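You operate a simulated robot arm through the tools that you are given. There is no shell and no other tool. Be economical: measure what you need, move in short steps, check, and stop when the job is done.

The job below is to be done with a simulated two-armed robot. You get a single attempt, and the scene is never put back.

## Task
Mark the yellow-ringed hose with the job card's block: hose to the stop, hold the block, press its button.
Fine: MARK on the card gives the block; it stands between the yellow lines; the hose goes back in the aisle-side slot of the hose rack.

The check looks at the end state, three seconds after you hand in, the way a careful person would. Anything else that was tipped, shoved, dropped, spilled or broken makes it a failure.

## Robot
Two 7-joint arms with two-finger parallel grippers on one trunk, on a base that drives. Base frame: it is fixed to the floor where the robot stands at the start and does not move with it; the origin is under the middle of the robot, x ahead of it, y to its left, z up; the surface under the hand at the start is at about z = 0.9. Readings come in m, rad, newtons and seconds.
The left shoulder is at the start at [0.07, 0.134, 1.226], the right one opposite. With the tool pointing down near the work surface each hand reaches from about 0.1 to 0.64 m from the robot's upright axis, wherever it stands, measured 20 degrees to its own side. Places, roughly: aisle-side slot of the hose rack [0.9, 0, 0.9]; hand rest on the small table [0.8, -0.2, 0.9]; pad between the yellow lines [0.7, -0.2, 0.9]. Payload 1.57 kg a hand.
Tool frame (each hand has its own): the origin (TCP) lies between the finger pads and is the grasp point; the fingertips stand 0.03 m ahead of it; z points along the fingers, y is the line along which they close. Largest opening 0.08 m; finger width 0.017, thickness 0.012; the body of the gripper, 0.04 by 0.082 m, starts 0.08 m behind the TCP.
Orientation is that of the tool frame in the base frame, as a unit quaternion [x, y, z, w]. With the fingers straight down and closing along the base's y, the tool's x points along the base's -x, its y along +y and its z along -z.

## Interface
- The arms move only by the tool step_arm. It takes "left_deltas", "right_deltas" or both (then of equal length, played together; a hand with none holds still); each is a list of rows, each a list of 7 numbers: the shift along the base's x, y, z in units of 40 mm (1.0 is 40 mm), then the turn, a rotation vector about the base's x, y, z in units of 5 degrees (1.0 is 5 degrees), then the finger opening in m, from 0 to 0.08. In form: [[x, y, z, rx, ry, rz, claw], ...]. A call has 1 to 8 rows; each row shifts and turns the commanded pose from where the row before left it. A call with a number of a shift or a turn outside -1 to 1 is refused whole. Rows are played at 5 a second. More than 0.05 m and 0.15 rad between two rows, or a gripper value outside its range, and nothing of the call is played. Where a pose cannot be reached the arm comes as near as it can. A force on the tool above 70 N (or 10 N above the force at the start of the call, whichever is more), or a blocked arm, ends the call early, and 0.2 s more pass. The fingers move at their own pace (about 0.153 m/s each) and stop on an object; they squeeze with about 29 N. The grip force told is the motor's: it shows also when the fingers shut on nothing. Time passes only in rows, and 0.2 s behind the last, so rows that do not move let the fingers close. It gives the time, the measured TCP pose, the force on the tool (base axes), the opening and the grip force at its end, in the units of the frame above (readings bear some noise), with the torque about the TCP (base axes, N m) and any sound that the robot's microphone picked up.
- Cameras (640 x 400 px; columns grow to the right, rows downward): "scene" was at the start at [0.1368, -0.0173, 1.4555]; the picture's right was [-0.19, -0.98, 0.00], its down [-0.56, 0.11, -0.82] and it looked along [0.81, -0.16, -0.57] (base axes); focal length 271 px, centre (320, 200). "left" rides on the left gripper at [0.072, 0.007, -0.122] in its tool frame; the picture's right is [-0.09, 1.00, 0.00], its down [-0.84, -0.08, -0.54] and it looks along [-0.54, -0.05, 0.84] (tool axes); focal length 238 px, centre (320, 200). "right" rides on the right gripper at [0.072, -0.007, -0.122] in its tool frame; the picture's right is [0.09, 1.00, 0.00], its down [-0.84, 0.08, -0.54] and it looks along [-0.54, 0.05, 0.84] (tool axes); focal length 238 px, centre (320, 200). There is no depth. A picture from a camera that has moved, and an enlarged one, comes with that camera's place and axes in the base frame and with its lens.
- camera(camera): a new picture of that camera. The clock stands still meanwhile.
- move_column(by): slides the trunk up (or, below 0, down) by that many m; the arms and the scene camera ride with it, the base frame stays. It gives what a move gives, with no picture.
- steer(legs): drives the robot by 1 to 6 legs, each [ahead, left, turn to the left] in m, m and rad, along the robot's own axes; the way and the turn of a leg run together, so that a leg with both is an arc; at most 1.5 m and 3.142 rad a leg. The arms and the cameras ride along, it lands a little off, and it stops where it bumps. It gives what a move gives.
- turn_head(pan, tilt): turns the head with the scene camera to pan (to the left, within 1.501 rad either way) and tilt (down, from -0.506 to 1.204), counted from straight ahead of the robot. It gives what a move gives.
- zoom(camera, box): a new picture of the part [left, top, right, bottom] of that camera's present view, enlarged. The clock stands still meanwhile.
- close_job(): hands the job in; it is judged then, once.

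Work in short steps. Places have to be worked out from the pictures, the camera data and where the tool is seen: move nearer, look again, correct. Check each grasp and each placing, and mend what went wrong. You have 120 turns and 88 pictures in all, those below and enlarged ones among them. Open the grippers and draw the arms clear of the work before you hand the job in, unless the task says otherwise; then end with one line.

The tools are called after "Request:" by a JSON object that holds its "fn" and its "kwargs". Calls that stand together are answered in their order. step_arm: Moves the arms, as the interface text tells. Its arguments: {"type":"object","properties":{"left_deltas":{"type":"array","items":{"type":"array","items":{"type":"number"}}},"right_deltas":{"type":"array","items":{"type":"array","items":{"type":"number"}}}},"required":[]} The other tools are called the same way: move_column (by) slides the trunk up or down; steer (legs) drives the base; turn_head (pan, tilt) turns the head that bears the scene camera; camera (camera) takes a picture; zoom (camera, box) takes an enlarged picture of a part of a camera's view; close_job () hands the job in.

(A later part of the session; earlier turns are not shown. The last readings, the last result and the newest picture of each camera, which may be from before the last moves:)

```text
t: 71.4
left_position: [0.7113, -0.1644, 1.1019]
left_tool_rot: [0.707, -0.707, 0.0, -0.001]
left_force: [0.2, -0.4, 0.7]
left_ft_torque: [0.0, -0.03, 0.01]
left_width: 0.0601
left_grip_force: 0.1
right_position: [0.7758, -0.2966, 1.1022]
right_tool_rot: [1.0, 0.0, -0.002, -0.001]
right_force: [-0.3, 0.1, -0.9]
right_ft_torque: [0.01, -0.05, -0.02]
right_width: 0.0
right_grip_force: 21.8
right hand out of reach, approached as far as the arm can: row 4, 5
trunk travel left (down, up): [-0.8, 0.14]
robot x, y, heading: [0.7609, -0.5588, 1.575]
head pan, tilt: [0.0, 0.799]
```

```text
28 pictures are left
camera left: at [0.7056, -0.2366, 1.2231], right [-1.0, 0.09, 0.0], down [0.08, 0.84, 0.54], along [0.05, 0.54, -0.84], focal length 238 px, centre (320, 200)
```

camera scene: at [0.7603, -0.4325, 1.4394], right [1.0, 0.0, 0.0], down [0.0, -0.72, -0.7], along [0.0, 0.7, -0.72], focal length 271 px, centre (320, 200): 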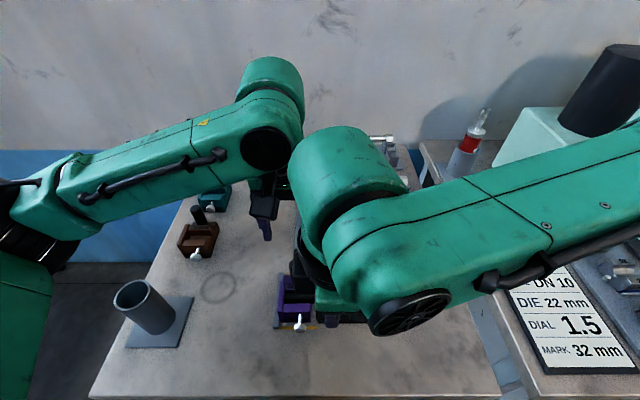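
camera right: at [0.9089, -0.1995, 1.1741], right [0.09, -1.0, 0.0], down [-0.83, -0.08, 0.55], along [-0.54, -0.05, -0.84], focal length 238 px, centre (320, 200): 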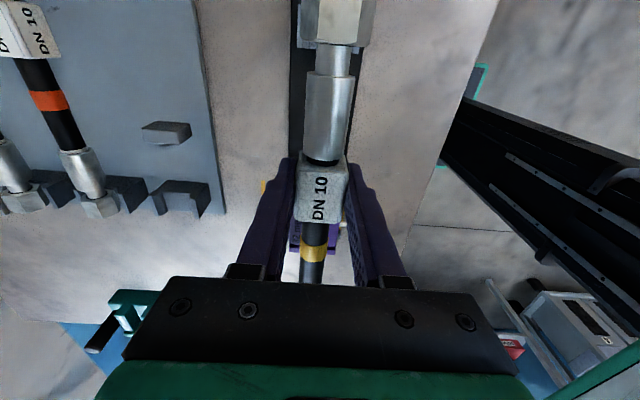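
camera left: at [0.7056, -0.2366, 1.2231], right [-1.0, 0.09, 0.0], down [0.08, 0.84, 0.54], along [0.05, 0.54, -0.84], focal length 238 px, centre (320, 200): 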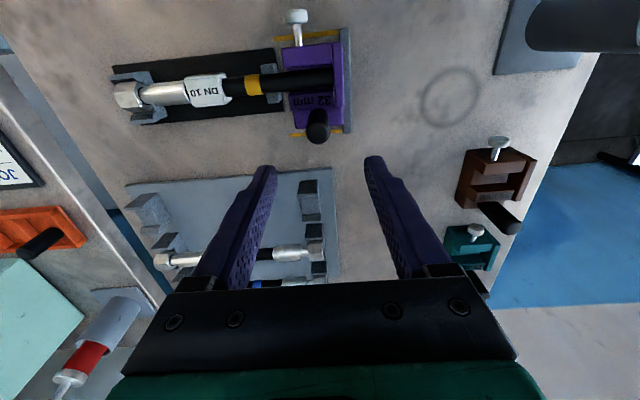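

The right hand can't reach the knob from here and the wrists would crowd each other. Better: from the front, left hand straight down on the handle and right hand tilted with its fingertips pointing +y at the knob. I raise both arms, then drive round to the front.

Request:
{"fn": "step_arm", "kwargs": {"left_deltas": [[-0.3, 0, 0.9, 0, 0, 0, 0.06], [-0.6, 0, 0.75, 0, 0, 0, 0.06], [-0.6, 0, 0.75, 0, 0, 0, 0.06], [-0.6, 0, 0.6, 0, 0, 0, 0.06], [0, 0, 0, 0, 0, 0, 0.06]], "right_deltas": [[0.8, 0, 0.6, 0, 0, 0, 0], [0.8, 0, 0.6, 0, 0, 0, 0], [0.8, 0, 0.6, 0, 0, 0, 0], [0.8, 0.5, 0.6, 0, 0, 0, 0], [0, 0.5, 0, 0, 0, 0, 0]]}}

Request:
{"fn": "steer", "kwargs": {"legs": [[-0.3, 0, 0], [0, 0, -1.571], [-0.9, 0, 0], [0, 0.57, 0]]}}

```text
t: 72.6
left_position: [0.628, -0.1629, 1.2213]
left_tool_rot: [0.707, -0.707, 0.002, 0.0]
left_force: [-0.9, 0.5, 0.0]
left_ft_torque: [-0.01, 0.0, -0.03]
left_width: 0.0602
left_grip_force: 0.0
right_position: [0.9029, -0.254, 1.1973]
right_tool_rot: [1.0, 0.001, -0.001, 0.0]
right_force: [0.2, 0.2, -0.1]
right_ft_torque: [-0.02, 0.01, 0.04]
right_width: 0.0
right_grip_force: 21.0
trunk travel left (down, up): [-0.8, 0.14]
robot x, y, heading: [0.7642, -0.5593, 1.568]
head pan, tilt: [0.0, 0.799]
```

```text
t: 85.7
left_position: [0.2801, -0.1531, 1.2232]
left_tool_rot: [0.013, 1.0, 0.0, 0.0]
left_force: [1.2, 0.6, -0.1]
left_ft_torque: [0.01, 0.01, 0.0]
left_width: 0.06
left_grip_force: 0.1
right_position: [0.1824, -0.4256, 1.1974]
right_tool_rot: [-0.699, 0.715, 0.001, 0.002]
right_force: [0.6, -0.1, -0.2]
right_ft_torque: [0.04, 0.02, -0.03]
right_width: 0.0
right_grip_force: 20.4
trunk travel left (down, up): [-0.8, 0.14]
robot x, y, heading: [-0.1184, -0.2774, -0.026]
head pan, tilt: [0.0, 0.799]
```

Robot at (−0.118, −0.277). I drive to about (0.145, −0.29), heading 0, then tilt the right hand +40° about x.

Request:
{"fn": "steer", "kwargs": {"legs": [[0.265, -0.012, 0.026]]}}

Request:
{"fn": "step_arm", "kwargs": {"right_deltas": [[0, 0, 0.2, 1, 0, 0, 0], [0, 0, 0, 1, 0, 0, 0], [0, 0, 0, 1, 0, 0, 0], [0, 0, 0, 1, 0, 0, 0], [0, 0, 0, 1, 0, 0, 0], [0, 0, 0, 1, 0, 0, 0], [0, 0, 0, 1, 0, 0, 0], [0, 0, 0, 1, 0, 0, 0]]}}

```text
t: 87.6
left_position: [0.5396, -0.1559, 1.2238]
left_tool_rot: [-0.002, 1.0, 0.0, 0.0]
left_force: [-0.2, -0.1, 0.5]
left_ft_torque: [0.0, 0.0, 0.02]
left_width: 0.06
left_grip_force: 0.0
right_position: [0.4492, -0.4315, 1.1976]
right_tool_rot: [0.709, -0.705, 0.0, -0.002]
right_force: [-1.4, -0.4, 0.7]
right_ft_torque: [-0.01, -0.01, -0.02]
right_width: 0.0002
right_grip_force: 21.4
trunk travel left (down, up): [-0.8, 0.14]
robot x, y, heading: [0.1411, -0.2903, 0.004]
head pan, tilt: [0.0, 0.799]
```

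```text
t: 89.4
left_position: [0.5418, -0.1563, 1.2218]
left_tool_rot: [-0.002, 1.0, -0.001, 0.0]
left_force: [-0.5, 0.8, 0.3]
left_ft_torque: [0.02, -0.05, 0.01]
left_width: 0.06
left_grip_force: 0.1
right_position: [0.4509, -0.4306, 1.2067]
right_tool_rot: [0.665, -0.662, -0.243, -0.244]
right_force: [0.2, -1.4, 0.4]
right_ft_torque: [0.03, 0.01, 0.02]
right_width: 0.0
right_grip_force: 21.2
trunk travel left (down, up): [-0.8, 0.14]
robot x, y, heading: [0.1417, -0.2903, 0.002]
head pan, tilt: [0.0, 0.799]
```

Tilt is right (fingers along (0, 0.65, −0.76)). Now both hands move: left over the handle at z 1.05, right to (0.7255, −0.38, 1.05).

Request:
{"fn": "step_arm", "kwargs": {"left_deltas": [[0.5375, -0.027, -0.5375, 0, 0, 0, 0.06], [0.5375, -0.027, -0.5375, 0, 0, 0, 0.06], [0.5375, -0.027, -0.5375, 0, 0, 0, 0.06], [0.5375, -0.027, -0.5375, 0, 0, 0, 0.06], [0.5375, -0.027, -0.5375, 0, 0, 0, 0.06], [0.5375, -0.027, -0.5375, 0, 0, 0, 0.06], [0.5375, -0.027, -0.5375, 0, 0, 0, 0.06], [0.5375, -0.027, -0.5375, 0, 0, 0, 0.06]], "right_deltas": [[0.858, 0.158, -0.49, 0, 0, 0, 0], [0.858, 0.158, -0.49, 0, 0, 0, 0], [0.858, 0.158, -0.49, 0, 0, 0, 0], [0.858, 0.158, -0.49, 0, 0, 0, 0], [0.858, 0.158, -0.49, 0, 0, 0, 0], [0.858, 0.158, -0.49, 0, 0, 0, 0], [0.858, 0.158, -0.49, 0, 0, 0, 0], [0.858, 0.158, -0.49, 0, 0, 0, 0]]}}

Request:
{"fn": "camera", "kwargs": {"camera": "scene"}}

Request:
{"fn": "camera", "kwargs": {"camera": "left"}}

Request:
{"fn": "camera", "kwargs": {"camera": "right"}}

```text
t: 91.2
left_position: [0.7145, -0.1648, 1.0482]
left_tool_rot: [-0.001, 1.0, 0.0, -0.001]
left_force: [0.3, 0.2, 0.1]
left_ft_torque: [0.03, 0.01, 0.02]
left_width: 0.0599
left_grip_force: 0.0
right_position: [0.697, -0.3892, 1.0566]
right_tool_rot: [0.665, -0.663, -0.241, -0.245]
right_force: [-0.3, -0.6, 0.3]
right_ft_torque: [0.04, 0.01, -0.01]
right_width: 0.0001
right_grip_force: 21.2
right hand out of reach, approached as far as the arm can: row 8
trunk travel left (down, up): [-0.8, 0.14]
robot x, y, heading: [0.1449, -0.2893, 0.002]
head pan, tilt: [0.0, 0.799]
```

```text
27 pictures are left
camera scene: at [0.2762, -0.2899, 1.4392], right [0.0, -1.0, 0.0], down [-0.72, 0.0, -0.7], along [0.7, 0.0, -0.72], focal length 271 px, centre (320, 200)
```

scene: 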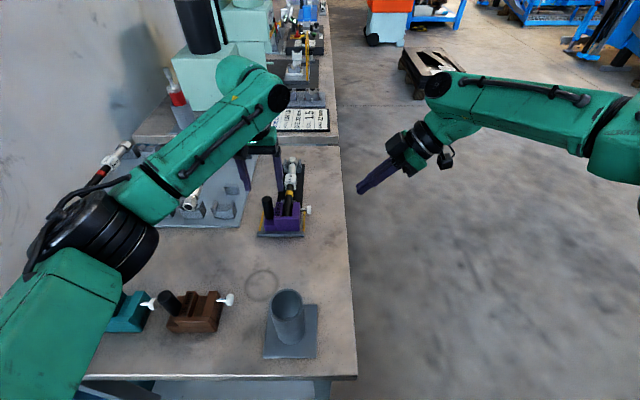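

```text
26 pictures are left
camera left: at [0.6438, -0.1583, 1.1707], right [0.09, 1.0, 0.0], down [0.84, -0.08, 0.54], along [0.54, -0.05, -0.84], focal length 238 px, centre (320, 200)
```

left: 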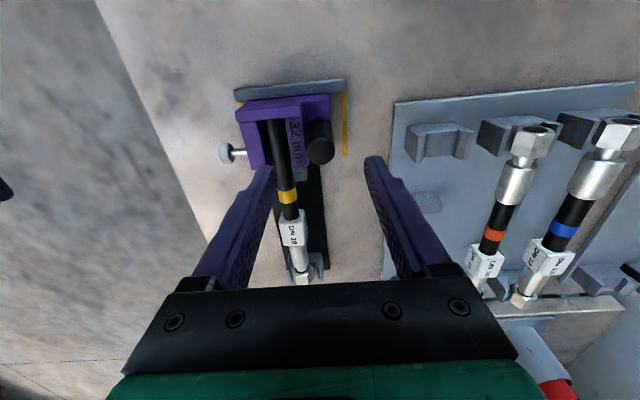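

```text
25 pictures are left
camera right: at [0.7025, -0.524, 1.1044], right [-1.0, -0.07, -0.06], down [-0.08, 0.29, 0.95], along [-0.05, 0.95, -0.29], focal length 238 px, centre (320, 200)
```

right: 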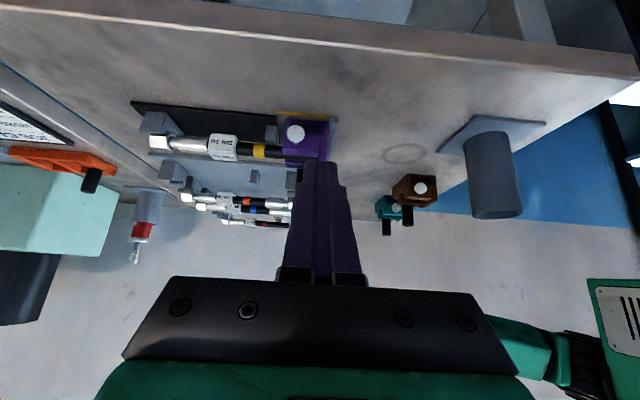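

Left is right over the handle. The right hand is slightly short in x, so I yaw it −25° while coming down to (0.7255, −0.352, 0.99); the left descends to z 0.992 and then grips.

Request:
{"fn": "step_arm", "kwargs": {"left_deltas": [[0, 0, -0.28, 0, 0, 0, 0.045], [0, 0, -0.28, 0, 0, 0, 0.045], [0, 0, -0.28, 0, 0, 0, 0.045], [0, 0, -0.28, 0, 0, 0, 0.045], [0, 0, -0.28, 0, 0, 0, 0.045], [0, 0, 0, 0, 0, 0, 0.0], [0, 0, 0, 0, 0, 0, 0.0], [0, 0, 0, 0, 0, 0, 0.0]], "right_deltas": [[0.14, 0.18, -0.41, 0, 0, -1, 0], [0.14, 0.18, -0.41, 0, 0, -1, 0], [0.14, 0.18, -0.41, 0, 0, -1, 0], [0.14, 0.18, -0.41, 0, 0, -1, 0], [0.14, 0.18, -0.41, 0, 0, -1, 0], [0, 0, 0, 0, 0, 0, 0], [0, 0, 0, 0, 0, 0, 0], [0, 0, 0, 0, 0, 0, 0]]}}

Request:
{"fn": "zoom", "kwargs": {"camera": "right", "box": [160, 60, 440, 240]}}

Request:
{"fn": "zoom", "kwargs": {"camera": "scene", "box": [220, 140, 380, 250]}}

```text
t: 93.0
left_position: [0.7136, -0.1628, 0.9941]
left_tool_rot: [-0.001, 1.0, 0.001, 0.0]
left_force: [0.3, -0.3, -0.8]
left_ft_torque: [0.14, 0.0, -0.01]
left_width: 0.0232
left_grip_force: 29.0
right_position: [0.706, -0.3616, 0.9862]
right_tool_rot: [-0.505, 0.791, 0.183, 0.291]
right_force: [1.6, -0.4, 0.1]
right_ft_torque: [0.01, -0.02, 0.01]
right_width: 0.0002
right_grip_force: 21.2
right hand out of reach, approached as far as the arm can: row 2, 3, 4, 5
trunk travel left (down, up): [-0.8, 0.14]
robot x, y, heading: [0.144, -0.2928, 0.006]
head pan, tilt: [0.0, 0.799]
```

```text
2.22 times, centred on (300, 150) of right
camera zoom: at [0.654, -0.4868, 1.0339], right [-0.93, 0.36, -0.06], down [0.05, 0.3, 0.95], along [0.36, 0.89, -0.29], focal length 530 px, centre (364, 311)
```

zoom: 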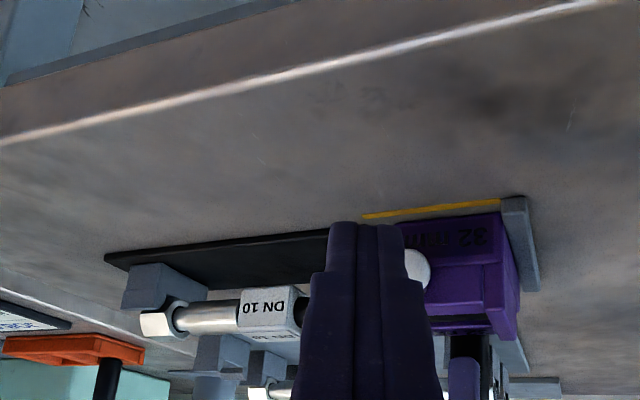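

```text
3.64 times, centred on (300, 195) of scene
camera zoom: at [0.2755, -0.2893, 1.4392], right [0.0, -1.0, 0.0], down [-0.72, 0.0, -0.7], along [0.7, 0.0, -0.72], focal length 984 px, centre (393, 218)
```

zoom: 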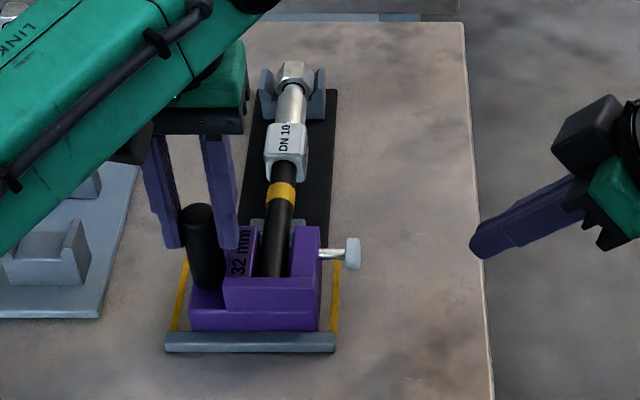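

Left has the handle. The right hand needs more yaw for x reach; I yaw another −25° in place, moving x to ≈0.714.

Request:
{"fn": "step_arm", "kwargs": {"right_deltas": [[0, 0, -0.1, 0, 0, -1, 0], [0, 0, -0.1, 0, 0, -1, 0], [0.05, 0, -0.1, 0, 0, -1, 0], [0.05, 0, -0.1, 0, 0, -1, 0], [0.1, 0, -0.1, 0, 0, -1, 0], [0, 0.2, 0, 0, 0, 0, 0], [0, 0, 0, 0, 0, 0, 0]]}}

Request:
{"fn": "zoom", "kwargs": {"camera": "right", "box": [160, 60, 480, 260]}}

Request:
{"fn": "zoom", "kwargs": {"camera": "scene", "box": [250, 160, 370, 240]}}

```text
t: 94.6
left_position: [0.7143, -0.1635, 0.9935]
left_tool_rot: [-0.001, 1.0, 0.001, 0.001]
left_force: [-0.3, 0.9, -0.8]
left_ft_torque: [0.09, 0.0, -0.01]
left_width: 0.0227
left_grip_force: 28.8
right_position: [0.7109, -0.3558, 0.9698]
right_tool_rot: [-0.322, 0.882, 0.115, 0.324]
right_force: [0.1, -0.3, -0.5]
right_ft_torque: [-0.01, -0.02, 0.01]
right_width: 0.0
right_grip_force: 21.6
right hand out of reach, approached as far as the arm can: row 6
trunk travel left (down, up): [-0.8, 0.14]
robot x, y, heading: [0.1446, -0.2893, 0.0]
head pan, tilt: [0.0, 0.799]
```

```text
2.00 times, centred on (320, 160) of right
camera zoom: at [0.6111, -0.449, 1.0174], right [-0.69, 0.72, -0.06], down [0.17, 0.25, 0.95], along [0.7, 0.65, -0.29], focal length 477 px, centre (320, 280)
```

zoom: 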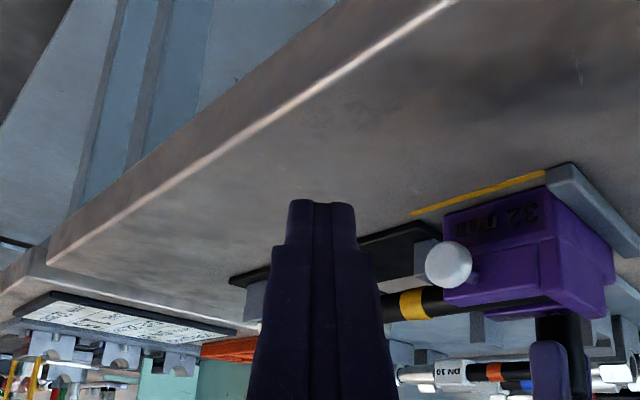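

```text
5.00 times, centred on (310, 200) of scene
camera zoom: at [0.2755, -0.2895, 1.4393], right [0.0, -1.0, 0.0], down [-0.72, 0.0, -0.7], along [0.7, 0.0, -0.72], focal length 1353 px, centre (370, 200)
```

zoom: 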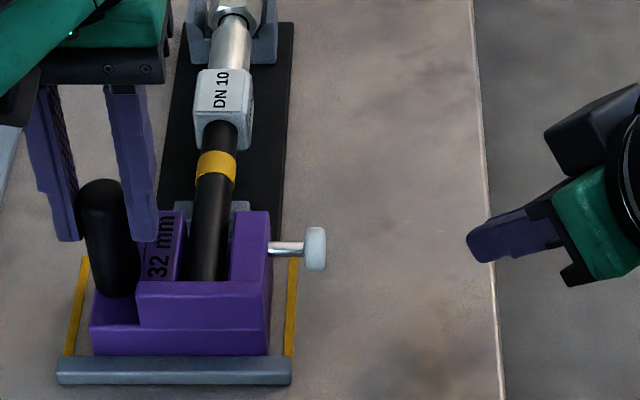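

Tip x≈0.723 lines up with the knob (≈0.7235, z≈0.945). I advance +y 40 mm, lowering 6 mm, and watch for reach.

Request:
{"fn": "step_arm", "kwargs": {"right_deltas": [[0, 0.25, -0.04, 0, 0, 0, 0], [0, 0.25, -0.04, 0, 0, 0, 0], [0, 0.25, -0.04, 0, 0, 0, 0], [0, 0.25, -0.03, 0, 0, 0, 0], [0, 0, 0, 0, 0, 0, 0]]}}

```text
t: 95.8
left_position: [0.7146, -0.163, 0.9944]
left_tool_rot: [-0.002, 1.0, 0.0, 0.0]
left_force: [0.5, 1.0, -0.4]
left_ft_torque: [0.19, -0.03, -0.01]
left_width: 0.0229
left_grip_force: 29.5
right_position: [0.6965, -0.3334, 0.9799]
right_tool_rot: [-0.323, 0.882, 0.116, 0.324]
right_force: [0.2, -0.5, 0.9]
right_ft_torque: [0.02, -0.01, 0.01]
right_width: 0.0001
right_grip_force: 20.8
right hand out of reach, approached as far as the arm can: row 1, 2, 3, 4
trunk travel left (down, up): [-0.8, 0.14]
robot x, y, heading: [0.1426, -0.2857, 0.002]
head pan, tilt: [0.0, 0.799]
```

Limited along (+x, +y, −z), so a lower trunk would help both arms. I release the handle, raise both hands 0.15 m, and lower the trunk 0.12 m.

Request:
{"fn": "step_arm", "kwargs": {"left_deltas": [[0, 0, 0, 0, 0, 0, 0.045], [0, 0, 0, 0, 0, 0, 0.045], [0, 0, 0.4, 0, 0, 0, 0.045], [0, 0, 0.9, 0, 0, 0, 0.045], [0, 0, 0.9, 0, 0, 0, 0.045], [0, 0, 0.9, 0, 0, 0, 0.045], [0, 0, 0.7, 0, 0, 0, 0.045]], "right_deltas": [[0, -0.5, 0.3, 0, 0, 0, 0], [0, -0.5, 0.5, 0, 0, 0, 0], [0, -0.3, 0.6, 0, 0, 0, 0], [0, 0, 0.6, 0, 0, 0, 0], [0, 0, 0.6, 0, 0, 0, 0], [0, 0, 0.6, 0, 0, 0, 0], [0, 0, 0.5, 0, 0, 0, 0]]}}

Request:
{"fn": "move_column", "kwargs": {"by": -0.12}}

Request:
{"fn": "zoom", "kwargs": {"camera": "scene", "box": [180, 80, 420, 240]}}

```text
t: 97.4
left_position: [0.7134, -0.1637, 1.1461]
left_tool_rot: [-0.002, 1.0, 0.0, 0.002]
left_force: [-0.5, 0.1, -0.9]
left_ft_torque: [-0.01, 0.01, 0.01]
left_width: 0.0449
left_grip_force: 0.0
right_position: [0.6939, -0.387, 1.1297]
right_tool_rot: [-0.323, 0.882, 0.116, 0.324]
right_force: [0.2, -1.0, -0.1]
right_ft_torque: [0.05, 0.0, -0.01]
right_width: 0.0
right_grip_force: 21.2
trunk travel left (down, up): [-0.8, 0.14]
robot x, y, heading: [0.1421, -0.288, -0.001]
head pan, tilt: [0.0, 0.799]
```

```text
t: 98.9
left_position: [0.715, -0.1639, 1.0259]
left_tool_rot: [-0.001, 1.0, -0.001, 0.0]
left_force: [0.5, 0.0, 0.1]
left_ft_torque: [0.0, 0.02, 0.0]
left_width: 0.0448
left_grip_force: 0.0
right_position: [0.6954, -0.3838, 1.008]
right_tool_rot: [-0.322, 0.882, 0.115, 0.323]
right_force: [0.4, -0.9, -1.0]
right_ft_torque: [-0.01, 0.04, -0.02]
right_width: 0.0002
right_grip_force: 21.1
trunk travel left (down, up): [-0.68, 0.26]
robot x, y, heading: [0.1433, -0.2874, 0.002]
head pan, tilt: [0.0, 0.799]
```

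```text
2.50 times, centred on (300, 160) of scene
camera zoom: at [0.2749, -0.2894, 1.3194], right [0.0, -1.0, 0.0], down [-0.72, 0.0, -0.7], along [0.7, 0.0, -0.72], focal length 677 px, centre (370, 300)
```

zoom: 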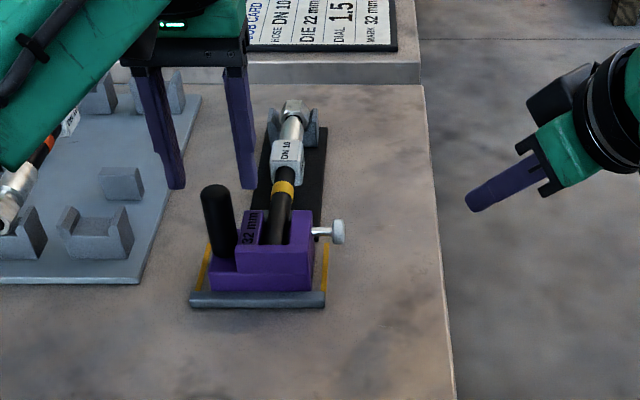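

Nothing disturbed. I test the right hand's reach, to (0.711, −0.315, 0.963).

Request:
{"fn": "step_arm", "kwargs": {"right_deltas": [[0.13, 0.57, -0.37, 0, 0, 0, 0], [0.13, 0.57, -0.37, 0, 0, 0, 0], [0.13, 0.57, -0.37, 0, 0, 0, 0], [0, 0, 0, 0, 0, 0, 0]]}}

```text
t: 99.9
left_position: [0.7141, -0.1636, 1.0254]
left_tool_rot: [-0.002, 1.0, 0.001, -0.001]
left_force: [-0.7, 0.8, 0.1]
left_ft_torque: [-0.02, -0.03, 0.0]
left_width: 0.045
left_grip_force: 0.0
right_position: [0.7112, -0.3155, 0.9624]
right_tool_rot: [-0.322, 0.882, 0.115, 0.324]
right_force: [0.2, 0.1, -0.2]
right_ft_torque: [-0.01, -0.02, -0.01]
right_width: 0.0
right_grip_force: 21.1
trunk travel left (down, up): [-0.68, 0.26]
robot x, y, heading: [0.1436, -0.2919, 0.001]
head pan, tilt: [0.0, 0.799]
```

Reachable now. Left descends and grips the handle again; then I look.

Request:
{"fn": "step_arm", "kwargs": {"left_deltas": [[0, 0, -0.4, 0, 0, 0, 0.045], [0, 0, -0.4, 0, 0, 0, 0.045], [0, 0, 0, 0, 0, 0, 0.0], [0, 0, 0, 0, 0, 0, 0.0], [0, 0, 0, 0, 0, 0, 0.0]]}}

Request:
{"fn": "zoom", "kwargs": {"camera": "right", "box": [160, 60, 480, 260]}}

Request:
{"fn": "zoom", "kwargs": {"camera": "scene", "box": [240, 120, 380, 220]}}

```text
t: 101.1
left_position: [0.7151, -0.1633, 0.9936]
left_tool_rot: [-0.001, 1.0, 0.001, 0.0]
left_force: [1.0, 0.7, 0.7]
left_ft_torque: [0.25, 0.02, 0.01]
left_width: 0.0228
left_grip_force: 29.3
right_position: [0.7117, -0.3169, 0.9633]
right_tool_rot: [-0.323, 0.882, 0.116, 0.324]
right_force: [0.4, 0.2, 0.1]
right_ft_torque: [-0.02, -0.01, -0.01]
right_width: 0.0
right_grip_force: 20.9
trunk travel left (down, up): [-0.68, 0.26]
robot x, y, heading: [0.1431, -0.2864, -0.003]
head pan, tilt: [0.0, 0.799]
```

```text
2.00 times, centred on (320, 160) of right
camera zoom: at [0.6122, -0.4089, 1.0111], right [-0.69, 0.72, -0.06], down [0.17, 0.25, 0.95], along [0.7, 0.65, -0.29], focal length 477 px, centre (320, 280)
```

zoom: 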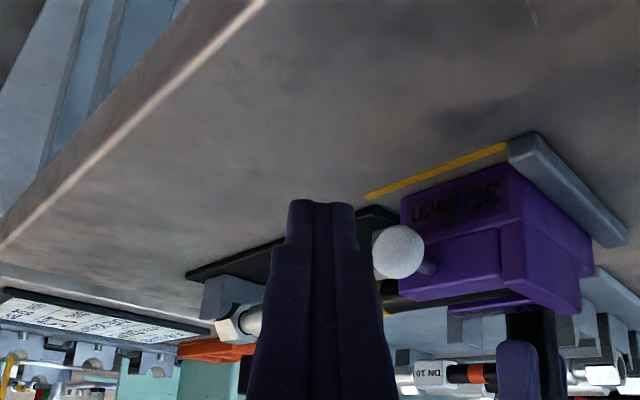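

```text
4.00 times, centred on (310, 170) of scene
camera zoom: at [0.2753, -0.2892, 1.3193], right [0.0, -1.0, 0.0], down [-0.72, 0.0, -0.7], along [0.7, 0.0, -0.72], focal length 1082 px, centre (360, 320)
```

zoom: 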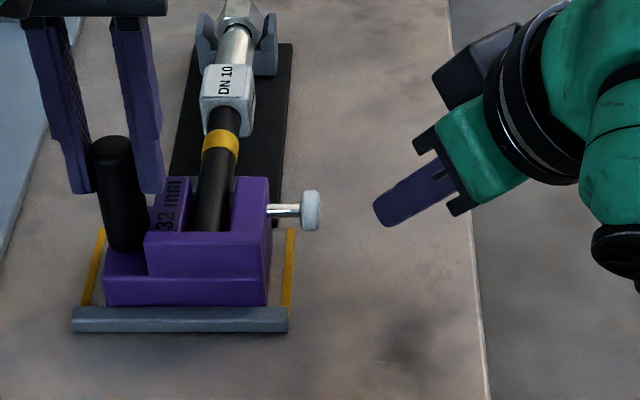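

Knob at (0.7235, −0.263, 0.943), tip ≈25–30 mm short and aligned. I advance +y toward contact.

Request:
{"fn": "step_arm", "kwargs": {"right_deltas": [[0, 0.25, -0.06, 0, 0, 0, 0], [0, 0.15, 0, 0, 0, 0, 0], [0, 0.12, 0, 0, 0, 0, 0], [0, 0.1, 0, 0, 0, 0, 0], [0, 0, 0, 0, 0, 0, 0]]}}

Request:
{"fn": "zoom", "kwargs": {"camera": "scene", "box": [260, 130, 360, 210]}}

```text
t: 102.3
left_position: [0.7146, -0.1644, 0.9953]
left_tool_rot: [-0.002, 1.0, 0.0, 0.0]
left_force: [0.6, 0.6, 0.1]
left_ft_torque: [0.2, 0.0, -0.02]
left_width: 0.0229
left_grip_force: 28.4
right_position: [0.7105, -0.2922, 0.9618]
right_tool_rot: [-0.323, 0.882, 0.116, 0.324]
right_force: [-0.1, -0.5, -0.5]
right_ft_torque: [0.0, 0.03, 0.02]
right_width: 0.0
right_grip_force: 22.0
trunk travel left (down, up): [-0.68, 0.26]
robot x, y, heading: [0.146, -0.2894, 0.009]
head pan, tilt: [0.0, 0.799]
```

```text
5.00 times, centred on (310, 170) of scene
camera zoom: at [0.2752, -0.2893, 1.3193], right [0.0, -1.0, 0.0], down [-0.72, 0.0, -0.7], along [0.7, 0.0, -0.72], focal length 1353 px, centre (370, 350)
```

zoom: 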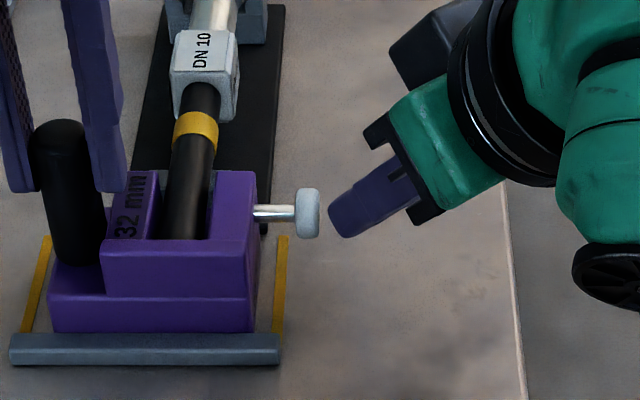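

Gap about 4 mm, well aligned. I press slowly: 10 mm.

Request:
{"fn": "step_arm", "kwargs": {"right_deltas": [[0, 0.08, 0, 0, 0, 0, 0], [0, 0.06, 0, 0, 0, 0, 0], [0, 0.06, 0, 0, 0, 0, 0], [0, 0.05, 0, 0, 0, 0, 0], [0, 0, 0, 0, 0, 0, 0]]}}

Request:
{"fn": "zoom", "kwargs": {"camera": "scene", "box": [260, 130, 360, 210]}}

```text
t: 103.5
left_position: [0.7145, -0.1636, 0.9942]
left_tool_rot: [-0.002, 1.0, 0.0, 0.001]
left_force: [0.7, 0.6, 0.6]
left_ft_torque: [0.26, 0.04, 0.04]
left_width: 0.0229
left_grip_force: 29.1
right_position: [0.7074, -0.2877, 0.962]
right_tool_rot: [-0.322, 0.882, 0.116, 0.323]
right_force: [0.4, -1.4, 0.4]
right_ft_torque: [-0.01, -0.03, -0.01]
right_width: 0.0
right_grip_force: 21.6
right hand out of reach, approached as far as the arm can: row 2, 4
trunk travel left (down, up): [-0.68, 0.26]
robot x, y, heading: [0.1472, -0.2857, 0.003]
head pan, tilt: [0.0, 0.799]
```

```text
5.00 times, centred on (310, 170) of scene
camera zoom: at [0.2752, -0.2895, 1.3193], right [0.0, -1.0, 0.0], down [-0.72, 0.0, -0.7], along [0.7, 0.0, -0.72], focal length 1353 px, centre (370, 350)
```

zoom: 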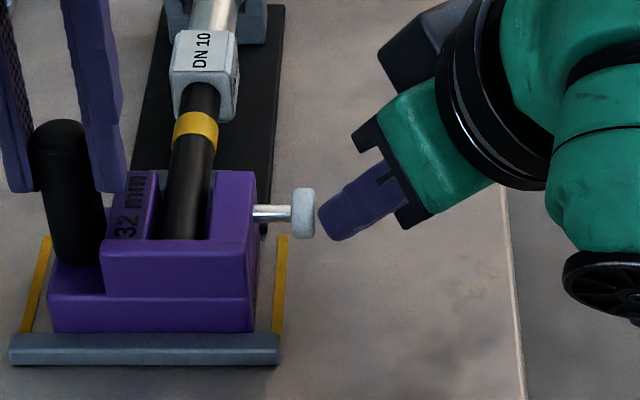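

The arm reaches its limit just at the knob (pressed only ~1 mm). I back off, release, and lower the trunk another 0.08 m for more reach.

Request:
{"fn": "step_arm", "kwargs": {"left_deltas": [[0, 0, 0, 0, 0, 0, 0.045], [0, 0, 0, 0, 0, 0, 0.045], [0, 0, 0.4, 0, 0, 0, 0.045], [0, 0, 0.8, 0, 0, 0, 0.045], [0, 0, 0.8, 0, 0, 0, 0.045], [0, 0, 0.6, 0, 0, 0, 0.045]], "right_deltas": [[0, -0.5, 0, 0, 0, 0, 0], [0, -0.3, 0.3, 0, 0, 0, 0], [0, 0, 0.5, 0, 0, 0, 0], [0, 0, 0.5, 0, 0, 0, 0], [0, 0, 0.5, 0, 0, 0, 0], [0, 0, 0.4, 0, 0, 0, 0]]}}

Request:
{"fn": "move_column", "kwargs": {"by": -0.08}}

```text
t: 104.9
left_position: [0.7124, -0.1655, 1.0992]
left_tool_rot: [-0.001, 1.0, -0.001, 0.001]
left_force: [-0.8, -0.8, -0.6]
left_ft_torque: [-0.04, -0.05, 0.0]
left_width: 0.0449
left_grip_force: 0.1
right_position: [0.7067, -0.32, 1.0508]
right_tool_rot: [-0.323, 0.882, 0.115, 0.324]
right_force: [-0.3, 1.0, 0.2]
right_ft_torque: [-0.02, -0.02, -0.02]
right_width: 0.0001
right_grip_force: 21.4
trunk travel left (down, up): [-0.68, 0.26]
robot x, y, heading: [0.1441, -0.2901, 0.007]
head pan, tilt: [0.0, 0.799]
```

```text
t: 106.0
left_position: [0.7133, -0.163, 1.0186]
left_tool_rot: [-0.001, 1.0, 0.001, 0.0]
left_force: [-0.1, -0.5, -0.6]
left_ft_torque: [0.02, 0.0, -0.01]
left_width: 0.0451
left_grip_force: 0.0
right_position: [0.707, -0.3199, 0.9705]
right_tool_rot: [-0.322, 0.882, 0.115, 0.324]
right_force: [-0.6, -0.6, -0.3]
right_ft_torque: [0.03, 0.02, 0.02]
right_width: 0.0
right_grip_force: 20.9
trunk travel left (down, up): [-0.6, 0.34]
robot x, y, heading: [0.1466, -0.2908, 0.001]
head pan, tilt: [0.0, 0.799]
```

Left regrips the handle; right goes to (0.711, −0.298, 0.961).

Request:
{"fn": "step_arm", "kwargs": {"left_deltas": [[0, 0, -0.31, 0, 0, 0, 0.045], [0, 0, -0.3, 0, 0, 0, 0.045], [0, 0, 0, 0, 0, 0, 0.0], [0, 0, 0, 0, 0, 0, 0.0], [0, 0, 0, 0, 0, 0, 0.0]], "right_deltas": [[0.05, 0.2, -0.12, 0, 0, 0, 0], [0.05, 0.2, -0.12, 0, 0, 0, 0], [0, 0.15, 0, 0, 0, 0, 0], [0, 0, 0, 0, 0, 0, 0], [0, 0, 0, 0, 0, 0, 0]]}}

Request:
{"fn": "zoom", "kwargs": {"camera": "scene", "box": [250, 100, 370, 190]}}

Request:
{"fn": "zoom", "kwargs": {"camera": "right", "box": [200, 80, 440, 230]}}

```text
t: 107.2
left_position: [0.7142, -0.1623, 0.9932]
left_tool_rot: [-0.002, 1.0, 0.0, 0.0]
left_force: [1.0, 0.1, 0.1]
left_ft_torque: [0.2, -0.05, 0.05]
left_width: 0.0227
left_grip_force: 29.3
right_position: [0.7111, -0.299, 0.961]
right_tool_rot: [-0.322, 0.882, 0.116, 0.324]
right_force: [0.5, -0.4, 0.6]
right_ft_torque: [-0.05, 0.02, 0.04]
right_width: 0.0004
right_grip_force: 21.0
trunk travel left (down, up): [-0.6, 0.34]
robot x, y, heading: [0.1437, -0.2863, 0.006]
head pan, tilt: [0.0, 0.799]
```

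```text
4.44 times, centred on (310, 145) of scene
camera zoom: at [0.2755, -0.2893, 1.2393], right [0.0, -1.0, 0.0], down [-0.72, 0.0, -0.7], along [0.7, 0.0, -0.72], focal length 1203 px, centre (364, 444)
```

zoom: 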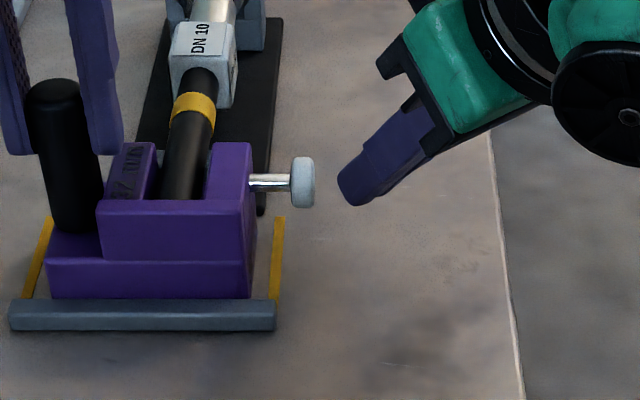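

```text
2.67 times, centred on (320, 155) of right
camera zoom: at [0.6122, -0.3902, 1.0085], right [-0.69, 0.72, -0.06], down [0.17, 0.25, 0.95], along [0.7, 0.65, -0.29], focal length 636 px, centre (320, 320)
```

zoom: 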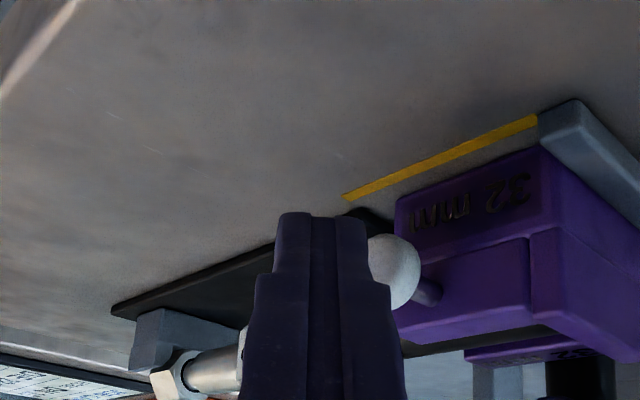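

Aligned, about 10 mm gap. I advance to contact and press about 9 mm in small steps, then hold.

Request:
{"fn": "step_arm", "kwargs": {"right_deltas": [[0, 0.15, 0, 0, 0, 0, 0], [0, 0.1, 0, 0, 0, 0, 0], [0, 0.06, 0, 0, 0, 0, 0], [0, 0.06, 0, 0, 0, 0, 0], [0, 0.06, 0, 0, 0, 0, 0], [0, 0.05, 0, 0, 0, 0, 0], [0, 0, 0, 0, 0, 0, 0]]}}

Request:
{"fn": "zoom", "kwargs": {"camera": "scene", "box": [250, 100, 370, 190]}}

```text
t: 108.8
left_position: [0.7145, -0.1639, 0.9942]
left_tool_rot: [-0.001, 1.0, 0.0, 0.0]
left_force: [-1.0, 4.9, 0.0]
left_ft_torque: [0.25, 0.05, -0.02]
left_width: 0.0231
left_grip_force: 28.4
right_position: [0.7102, -0.2808, 0.9608]
right_tool_rot: [-0.322, 0.883, 0.115, 0.323]
right_force: [1.8, -7.0, -0.5]
right_ft_torque: [-0.1, -0.03, -0.15]
right_width: 0.0
right_grip_force: 21.0
trunk travel left (down, up): [-0.6, 0.34]
robot x, y, heading: [0.1459, -0.2898, 0.003]
head pan, tilt: [0.0, 0.799]
heard: click
```

```text
4.44 times, centred on (310, 145) of scene
camera zoom: at [0.2755, -0.2895, 1.2393], right [0.0, -1.0, 0.0], down [-0.72, 0.0, -0.7], along [0.7, 0.0, -0.72], focal length 1203 px, centre (364, 444)
```

zoom: 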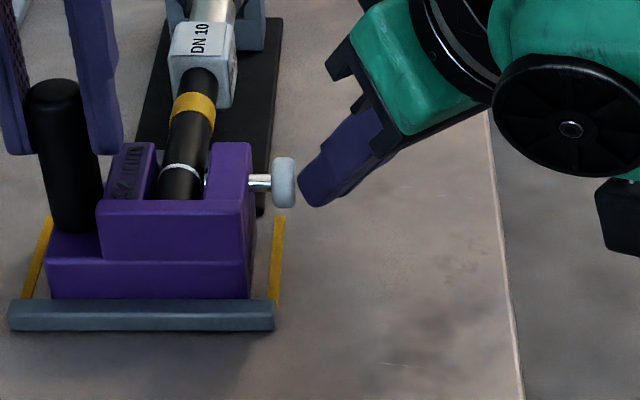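

Click heard and a white ring mark is on the hose. I withdraw the right hand, release the handle, and raise both hands, beginning to undo the right hand's yaw.

Request:
{"fn": "step_arm", "kwargs": {"left_deltas": [[0, 0, 0, 0, 0, 0, 0.0], [0, 0, 0, 0, 0, 0, 0.045], [0, 0, 0, 0, 0, 0, 0.045], [0, 0, 0.4, 0, 0, 0, 0.045], [0, 0, 0.9, 0, 0, 0, 0.045], [0, 0, 0.9, 0, 0, 0, 0.045], [0, 0, 0.9, 0, 0, 0, 0.045], [0, 0, 0.9, 0, 0, 0, 0.045]], "right_deltas": [[0, -0.5, 0, 0, 0, 0, 0], [0, -0.8, 0, 0, 0, 0, 0], [0, -0.7, 0.5, 0, 0, 0, 0], [0, 0, 0.9, 0, 0, 1, 0], [0, 0, 0.9, 0, 0, 1, 0], [0, 0, 0.9, 0, 0, 1, 0], [-0.8, 0, 0.5, 0, 0, 1, 0], [-0.8, 0, 0.5, 0, 0, 1, 0]]}}

Request:
{"fn": "step_arm", "kwargs": {"left_deltas": [[-0.9, 0, 0.3, 0, 0, 0, 0.045], [-0.9, 0, 0.3, 0, 0, 0, 0.045], [-0.9, 0, 0.3, 0, 0, 0, 0.045], [-0.9, 0, 0.3, 0, 0, 0, 0.045], [-0.9, 0, 0, 0, 0, 0, 0.045]], "right_deltas": [[-0.8, 0, 0, 0, 0, 1, 0], [-0.8, 0, 0, 0, 0, 1, 0], [-0.8, 0, 0, 0, 0, 1, 0], [-0.8, 0, 0, 0, 0, 1, 0], [-0.5, 0, 0, 0, 0, 1, 0]]}}

Request:
{"fn": "step_arm", "kwargs": {"right_deltas": [[0, 0, 0, -1, 0, 0, 0.07], [0, 0, 0, -1, 0, 0, 0.07], [0, 0, 0, -1, 0, 0, 0.07], [0, 0, 0, -1, 0, 0, 0.07], [0, 0, 0, -1, 0, 0, 0.07], [0, 0, 0, -1, 0, 0, 0.07], [0, 0, 0, -1, 0, 0, 0.07], [0, 0, 0, -1, 0, 0, 0.07]]}}

Request:
{"fn": "camera", "kwargs": {"camera": "scene"}}

```text
t: 110.7
left_position: [0.6706, -0.1599, 1.0972]
left_tool_rot: [-0.001, 1.0, 0.0, 0.002]
left_force: [0.4, -0.3, 0.9]
left_ft_torque: [-0.03, -0.01, 0.01]
left_width: 0.045
left_grip_force: 0.0
left hand out of reach, approached as far as the arm can: row 5, 6, 7, 8
right_position: [0.6439, -0.3594, 1.1309]
right_tool_rot: [-0.508, 0.79, 0.183, 0.292]
right_force: [-1.1, -0.5, -0.7]
right_ft_torque: [-0.04, -0.05, -0.01]
right_width: 0.0001
right_grip_force: 21.5
trunk travel left (down, up): [-0.6, 0.34]
robot x, y, heading: [0.1438, -0.2887, 0.001]
head pan, tilt: [0.0, 0.799]
```

```text
t: 111.8
left_position: [0.4931, -0.1622, 1.1445]
left_tool_rot: [-0.002, 1.0, 0.0, 0.0]
left_force: [-0.3, 0.2, 0.2]
left_ft_torque: [0.0, -0.03, 0.02]
left_width: 0.0449
left_grip_force: 0.1
right_position: [0.4973, -0.3594, 1.13]
right_tool_rot: [0.667, -0.662, -0.241, -0.243]
right_force: [0.4, 0.4, -0.5]
right_ft_torque: [-0.01, -0.05, 0.0]
right_width: 0.0001
right_grip_force: 21.1
trunk travel left (down, up): [-0.6, 0.34]
robot x, y, heading: [0.1445, -0.2854, 0.0]
head pan, tilt: [0.0, 0.799]
```

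```text
t: 113.7
left_position: [0.4937, -0.1635, 1.1441]
left_tool_rot: [-0.001, 1.0, 0.0, 0.0]
left_force: [-0.1, -0.4, -0.2]
left_ft_torque: [0.0, -0.03, 0.03]
left_width: 0.0449
left_grip_force: 0.1
right_position: [0.4935, -0.3727, 1.1228]
right_tool_rot: [0.709, -0.705, 0.0, -0.002]
right_force: [-0.5, 0.2, 0.3]
right_ft_torque: [0.02, -0.02, -0.01]
right_width: 0.0698
right_grip_force: 0.0
right hand out of reach, approached as far as the arm can: row 7, 8
trunk travel left (down, up): [-0.6, 0.34]
robot x, y, heading: [0.1494, -0.2845, 0.002]
head pan, tilt: [0.0, 0.799]
```

```text
12 pictures are left
camera scene: at [0.2747, -0.2894, 1.2394], right [0.0, -1.0, 0.0], down [-0.72, 0.0, -0.7], along [0.7, 0.0, -0.72], focal length 271 px, centre (320, 200)
```

scene: 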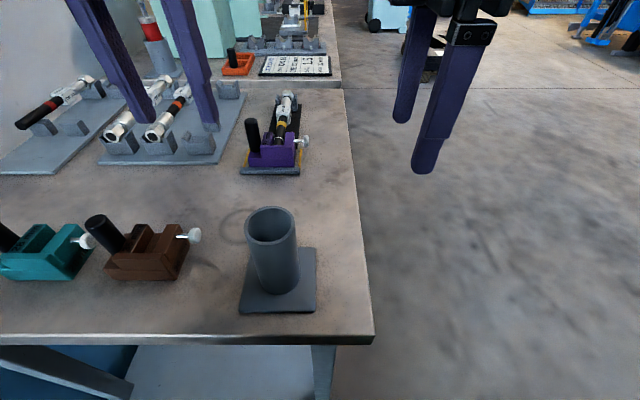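

All in place; the mark is done. I raise the trunk 0.10 m and drive back round to the aisle side.

Request:
{"fn": "move_column", "kwargs": {"by": 0.1}}

Request:
{"fn": "steer", "kwargs": {"legs": [[-0.25, 0, 0], [0, -0.56, 0], [0.815, 0, 0], [0, 0, 1.571]]}}

```text
t: 115.0
left_position: [0.4939, -0.1632, 1.2431]
left_tool_rot: [-0.002, 1.0, 0.001, 0.0]
left_force: [0.1, 0.3, -0.1]
left_ft_torque: [0.02, -0.02, -0.01]
left_width: 0.0447
left_grip_force: 0.1
right_position: [0.4922, -0.3728, 1.2216]
right_tool_rot: [0.709, -0.705, -0.002, -0.002]
right_force: [-0.5, 0.2, 0.8]
right_ft_torque: [0.01, 0.01, 0.01]
right_width: 0.0698
right_grip_force: 0.0
trunk travel left (down, up): [-0.7, 0.24]
robot x, y, heading: [0.1444, -0.2913, 0.002]
head pan, tilt: [0.0, 0.799]
```

```text
t: 127.5
left_position: [0.5951, -0.4945, 1.2433]
left_tool_rot: [0.71, -0.704, 0.0, 0.0]
left_force: [0.1, -0.1, 0.7]
left_ft_torque: [-0.01, -0.02, 0.01]
left_width: 0.0452
left_grip_force: 0.1
right_position: [0.8045, -0.4964, 1.2214]
right_tool_rot: [1.0, 0.005, -0.003, -0.001]
right_force: [-0.2, 0.8, 0.6]
right_ft_torque: [-0.02, -0.03, 0.01]
right_width: 0.07
right_grip_force: 0.1
trunk travel left (down, up): [-0.7, 0.24]
robot x, y, heading: [0.7234, -0.8481, 1.578]
head pan, tilt: [0.0, 0.799]
```

I drive ahead 0.285 m to the earlier working pose.

Request:
{"fn": "steer", "kwargs": {"legs": [[0.283, 0.012, -0.007]]}}

Request:
{"fn": "step_arm", "kwargs": {"right_deltas": [[0, 0, 0, 0, 0, 0, 0.07]]}}

```text
t: 129.4
left_position: [0.5824, -0.2101, 1.2426]
left_tool_rot: [0.708, -0.706, -0.001, -0.001]
left_force: [0.2, -0.2, -0.1]
left_ft_torque: [-0.01, 0.0, 0.03]
left_width: 0.0451
left_grip_force: 0.0
right_position: [0.7925, -0.2119, 1.2231]
right_tool_rot: [1.0, 0.002, -0.003, -0.002]
right_force: [-0.9, 0.0, -0.2]
right_ft_torque: [0.01, -0.02, 0.02]
right_width: 0.0701
right_grip_force: 0.1
trunk travel left (down, up): [-0.7, 0.24]
robot x, y, heading: [0.704, -0.5616, 1.577]
head pan, tilt: [0.0, 0.799]
```

```text
t: 129.8
left_position: [0.5829, -0.2084, 1.2447]
left_tool_rot: [0.708, -0.706, 0.0, 0.0]
left_force: [0.3, -0.9, -0.5]
left_ft_torque: [-0.02, 0.01, 0.02]
left_width: 0.0449
left_grip_force: 0.2
right_position: [0.7913, -0.2104, 1.2218]
right_tool_rot: [1.0, 0.002, -0.002, -0.001]
right_force: [-0.2, -0.6, -0.1]
right_ft_torque: [0.0, 0.03, -0.02]
right_width: 0.0698
right_grip_force: 0.1
trunk travel left (down, up): [-0.7, 0.24]
robot x, y, heading: [0.7073, -0.5569, 1.571]
head pan, tilt: [0.0, 0.799]
```

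The hose was left with its tag at (0.828, −0.207). I move above it to z≈1.02 and look.

Request:
{"fn": "step_arm", "kwargs": {"right_deltas": [[0.157, 0.01, -0.84, 0, 0, 0, 0.07], [0.157, 0.01, -0.84, 0, 0, 0, 0.07], [0.157, 0.01, -0.84, 0, 0, 0, 0.07], [0.157, 0.01, -0.84, 0, 0, 0, 0.07], [0.157, 0.01, -0.84, 0, 0, 0, 0.07], [0.157, 0.01, -0.84, 0, 0, 0, 0.07], [0, 0, 0, 0, 0, 0, 0.07]]}}

Request:
{"fn": "camera", "kwargs": {"camera": "right"}}

```text
t: 131.4
left_position: [0.5836, -0.2079, 1.2437]
left_tool_rot: [0.708, -0.706, 0.0, -0.001]
left_force: [-0.8, 0.1, 0.0]
left_ft_torque: [-0.01, 0.01, 0.02]
left_width: 0.0452
left_grip_force: 0.1
right_position: [0.83, -0.2096, 1.0194]
right_tool_rot: [1.0, 0.003, -0.003, -0.002]
right_force: [0.2, 0.5, 0.2]
right_ft_torque: [-0.04, 0.0, 0.01]
right_width: 0.07
right_grip_force: 0.1
trunk travel left (down, up): [-0.7, 0.24]
robot x, y, heading: [0.7111, -0.5568, 1.569]
head pan, tilt: [0.0, 0.799]
```

```text
11 pictures are left
camera right: at [0.9016, -0.2029, 1.1427], right [0.1, -1.0, 0.0], down [-0.83, -0.08, 0.55], along [-0.54, -0.05, -0.84], focal length 238 px, centre (320, 200)
```

right: 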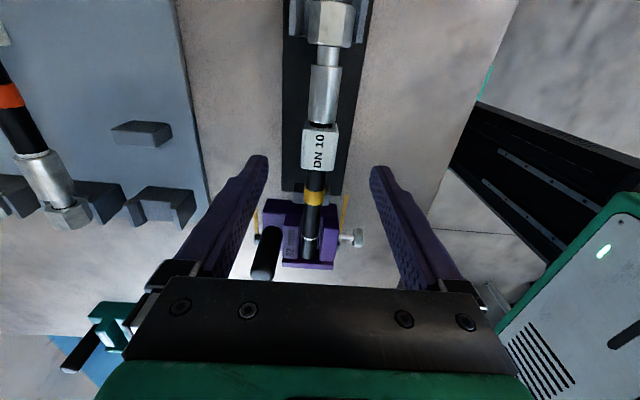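

Aligned over the tag. I descend to z 0.948, grip, then lift 8 mm to check.

Request:
{"fn": "step_arm", "kwargs": {"right_deltas": [[0, 0, -0.6, 0, 0, 0, 0.07], [0, 0, -0.6, 0, 0, 0, 0.07], [0, 0, -0.58, 0, 0, 0, 0.07], [0, 0, 0, 0, 0, 0, 0.05], [0, 0, 0, 0, 0, 0, 0.0], [0, 0, 0, 0, 0, 0, 0.0], [0, 0, 0, 0, 0, 0, 0.0], [0, 0, 0.2, 0, 0, 0, 0.0]]}}

```text
t: 133.2
left_position: [0.5818, -0.2078, 1.243]
left_tool_rot: [0.709, -0.706, 0.0, 0.0]
left_force: [0.3, -0.2, -0.7]
left_ft_torque: [0.0, 0.01, 0.01]
left_width: 0.0451
left_grip_force: 0.1
right_position: [0.8307, -0.2088, 0.9585]
right_tool_rot: [1.0, 0.003, -0.001, -0.002]
right_force: [0.2, -0.2, -1.6]
right_ft_torque: [-0.02, -0.03, -0.02]
right_width: 0.0291
right_grip_force: 29.0
trunk travel left (down, up): [-0.7, 0.24]
robot x, y, heading: [0.7108, -0.5601, 1.572]
head pan, tilt: [0.0, 0.799]
```

Gripped at 29 mm. I lift straight up, then carry to the rack's aisle slot, stopping at (0.9007, −0.052, 1.05).

Request:
{"fn": "step_arm", "kwargs": {"right_deltas": [[0, 0, 0.5, 0, 0, 0, 0.0], [0, 0, 0.9, 0, 0, 0, 0.0], [0, 0, 0.9, 0, 0, 0, 0.0], [0.4375, 0.98, 0, 0, 0, 0, 0.0], [0.4375, 0.98, 0, 0, 0, 0, 0.0], [0.4375, 0.98, 0, 0, 0, 0, 0.0], [0.4375, 0.98, 0, 0, 0, 0, 0.0], [0, 0, 0, 0, 0, 0, 0.0]]}}

Request:
{"fn": "camera", "kwargs": {"camera": "scene"}}

```text
t: 135.0
left_position: [0.5836, -0.2095, 1.2438]
left_tool_rot: [0.708, -0.706, 0.001, 0.0]
left_force: [0.3, -0.6, -1.0]
left_ft_torque: [0.01, 0.0, 0.02]
left_width: 0.0448
left_grip_force: 0.0
right_position: [0.9, -0.0513, 1.0513]
right_tool_rot: [1.0, 0.002, -0.001, -0.002]
right_force: [0.4, -0.1, -2.5]
right_ft_torque: [0.0, 0.0, -0.01]
right_width: 0.0294
right_grip_force: 29.2
trunk travel left (down, up): [-0.7, 0.24]
robot x, y, heading: [0.7099, -0.5581, 1.576]
head pan, tilt: [0.0, 0.799]
```

```text
10 pictures are left
camera scene: at [0.7092, -0.4284, 1.3394], right [1.0, 0.0, 0.0], down [0.0, -0.72, -0.7], along [0.0, 0.7, -0.72], focal length 271 px, centre (320, 200)
```

scene: 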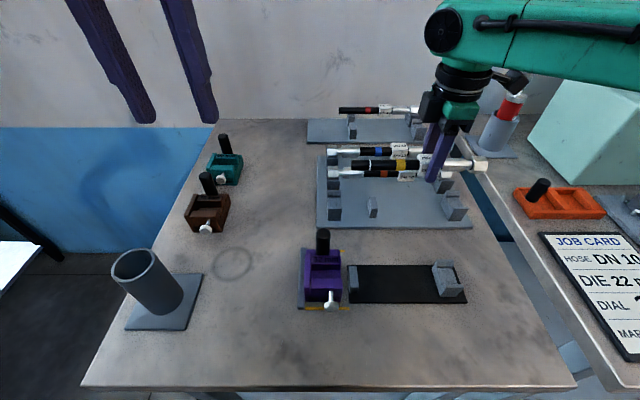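

Block undisturbed. I lower to z≈0.985 at y −0.049 and check alignment with the slot.

Request:
{"fn": "step_arm", "kwargs": {"right_deltas": [[0.02, 0.06, -0.6, 0, 0, 0, 0.0], [0, 0, -0.6, 0, 0, 0, 0.0], [0, 0, -0.46, 0, 0, 0, 0.0], [0, 0, 0, 0, 0, 0, 0.0]]}}

Request:
{"fn": "zoom", "kwargs": {"camera": "right", "box": [200, 0, 440, 150]}}

Request:
{"fn": "zoom", "kwargs": {"camera": "scene", "box": [310, 130, 490, 240]}}

```text
t: 136.0
left_position: [0.5832, -0.2079, 1.244]
left_tool_rot: [0.708, -0.706, 0.0, 0.0]
left_force: [0.5, 0.0, -0.2]
left_ft_torque: [-0.01, 0.0, -0.04]
left_width: 0.0449
left_grip_force: 0.0
right_position: [0.9013, -0.0489, 0.9826]
right_tool_rot: [1.0, 0.002, -0.002, -0.001]
right_force: [0.4, 0.3, -3.1]
right_ft_torque: [-0.03, 0.02, -0.01]
right_width: 0.0292
right_grip_force: 28.5
trunk travel left (down, up): [-0.7, 0.24]
robot x, y, heading: [0.7105, -0.5574, 1.572]
head pan, tilt: [0.0, 0.799]
```

```text
2.67 times, centred on (320, 75) of right
camera zoom: at [0.9721, -0.0429, 1.1049], right [0.1, -1.0, 0.0], down [-0.83, -0.08, 0.55], along [-0.54, -0.05, -0.84], focal length 636 px, centre (320, 533)
```

zoom: 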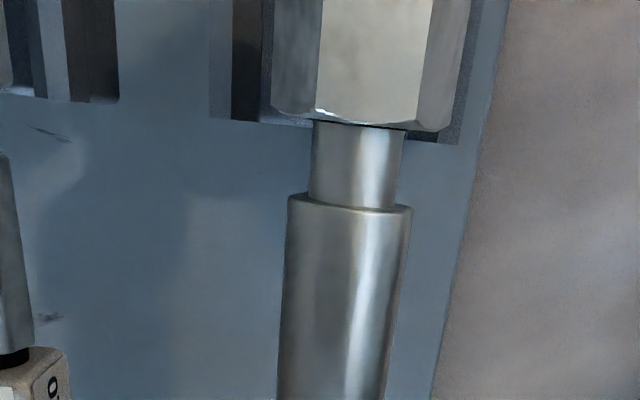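

```text
3.56 times, centred on (400, 185) of scene
camera zoom: at [0.7092, -0.4273, 1.3393], right [1.0, 0.0, 0.0], down [0.0, -0.72, -0.7], along [0.0, 0.7, -0.72], focal length 962 px, centre (36, 253)
```

zoom: 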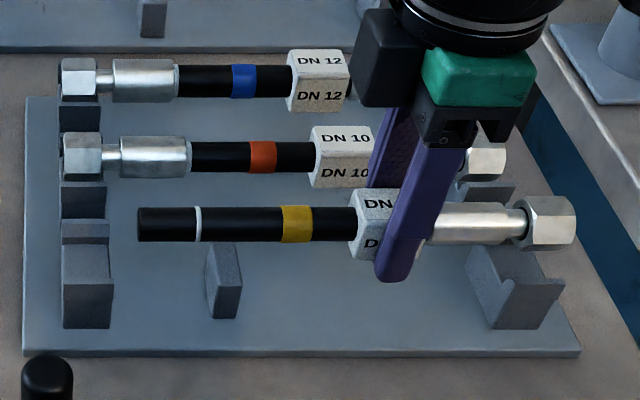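

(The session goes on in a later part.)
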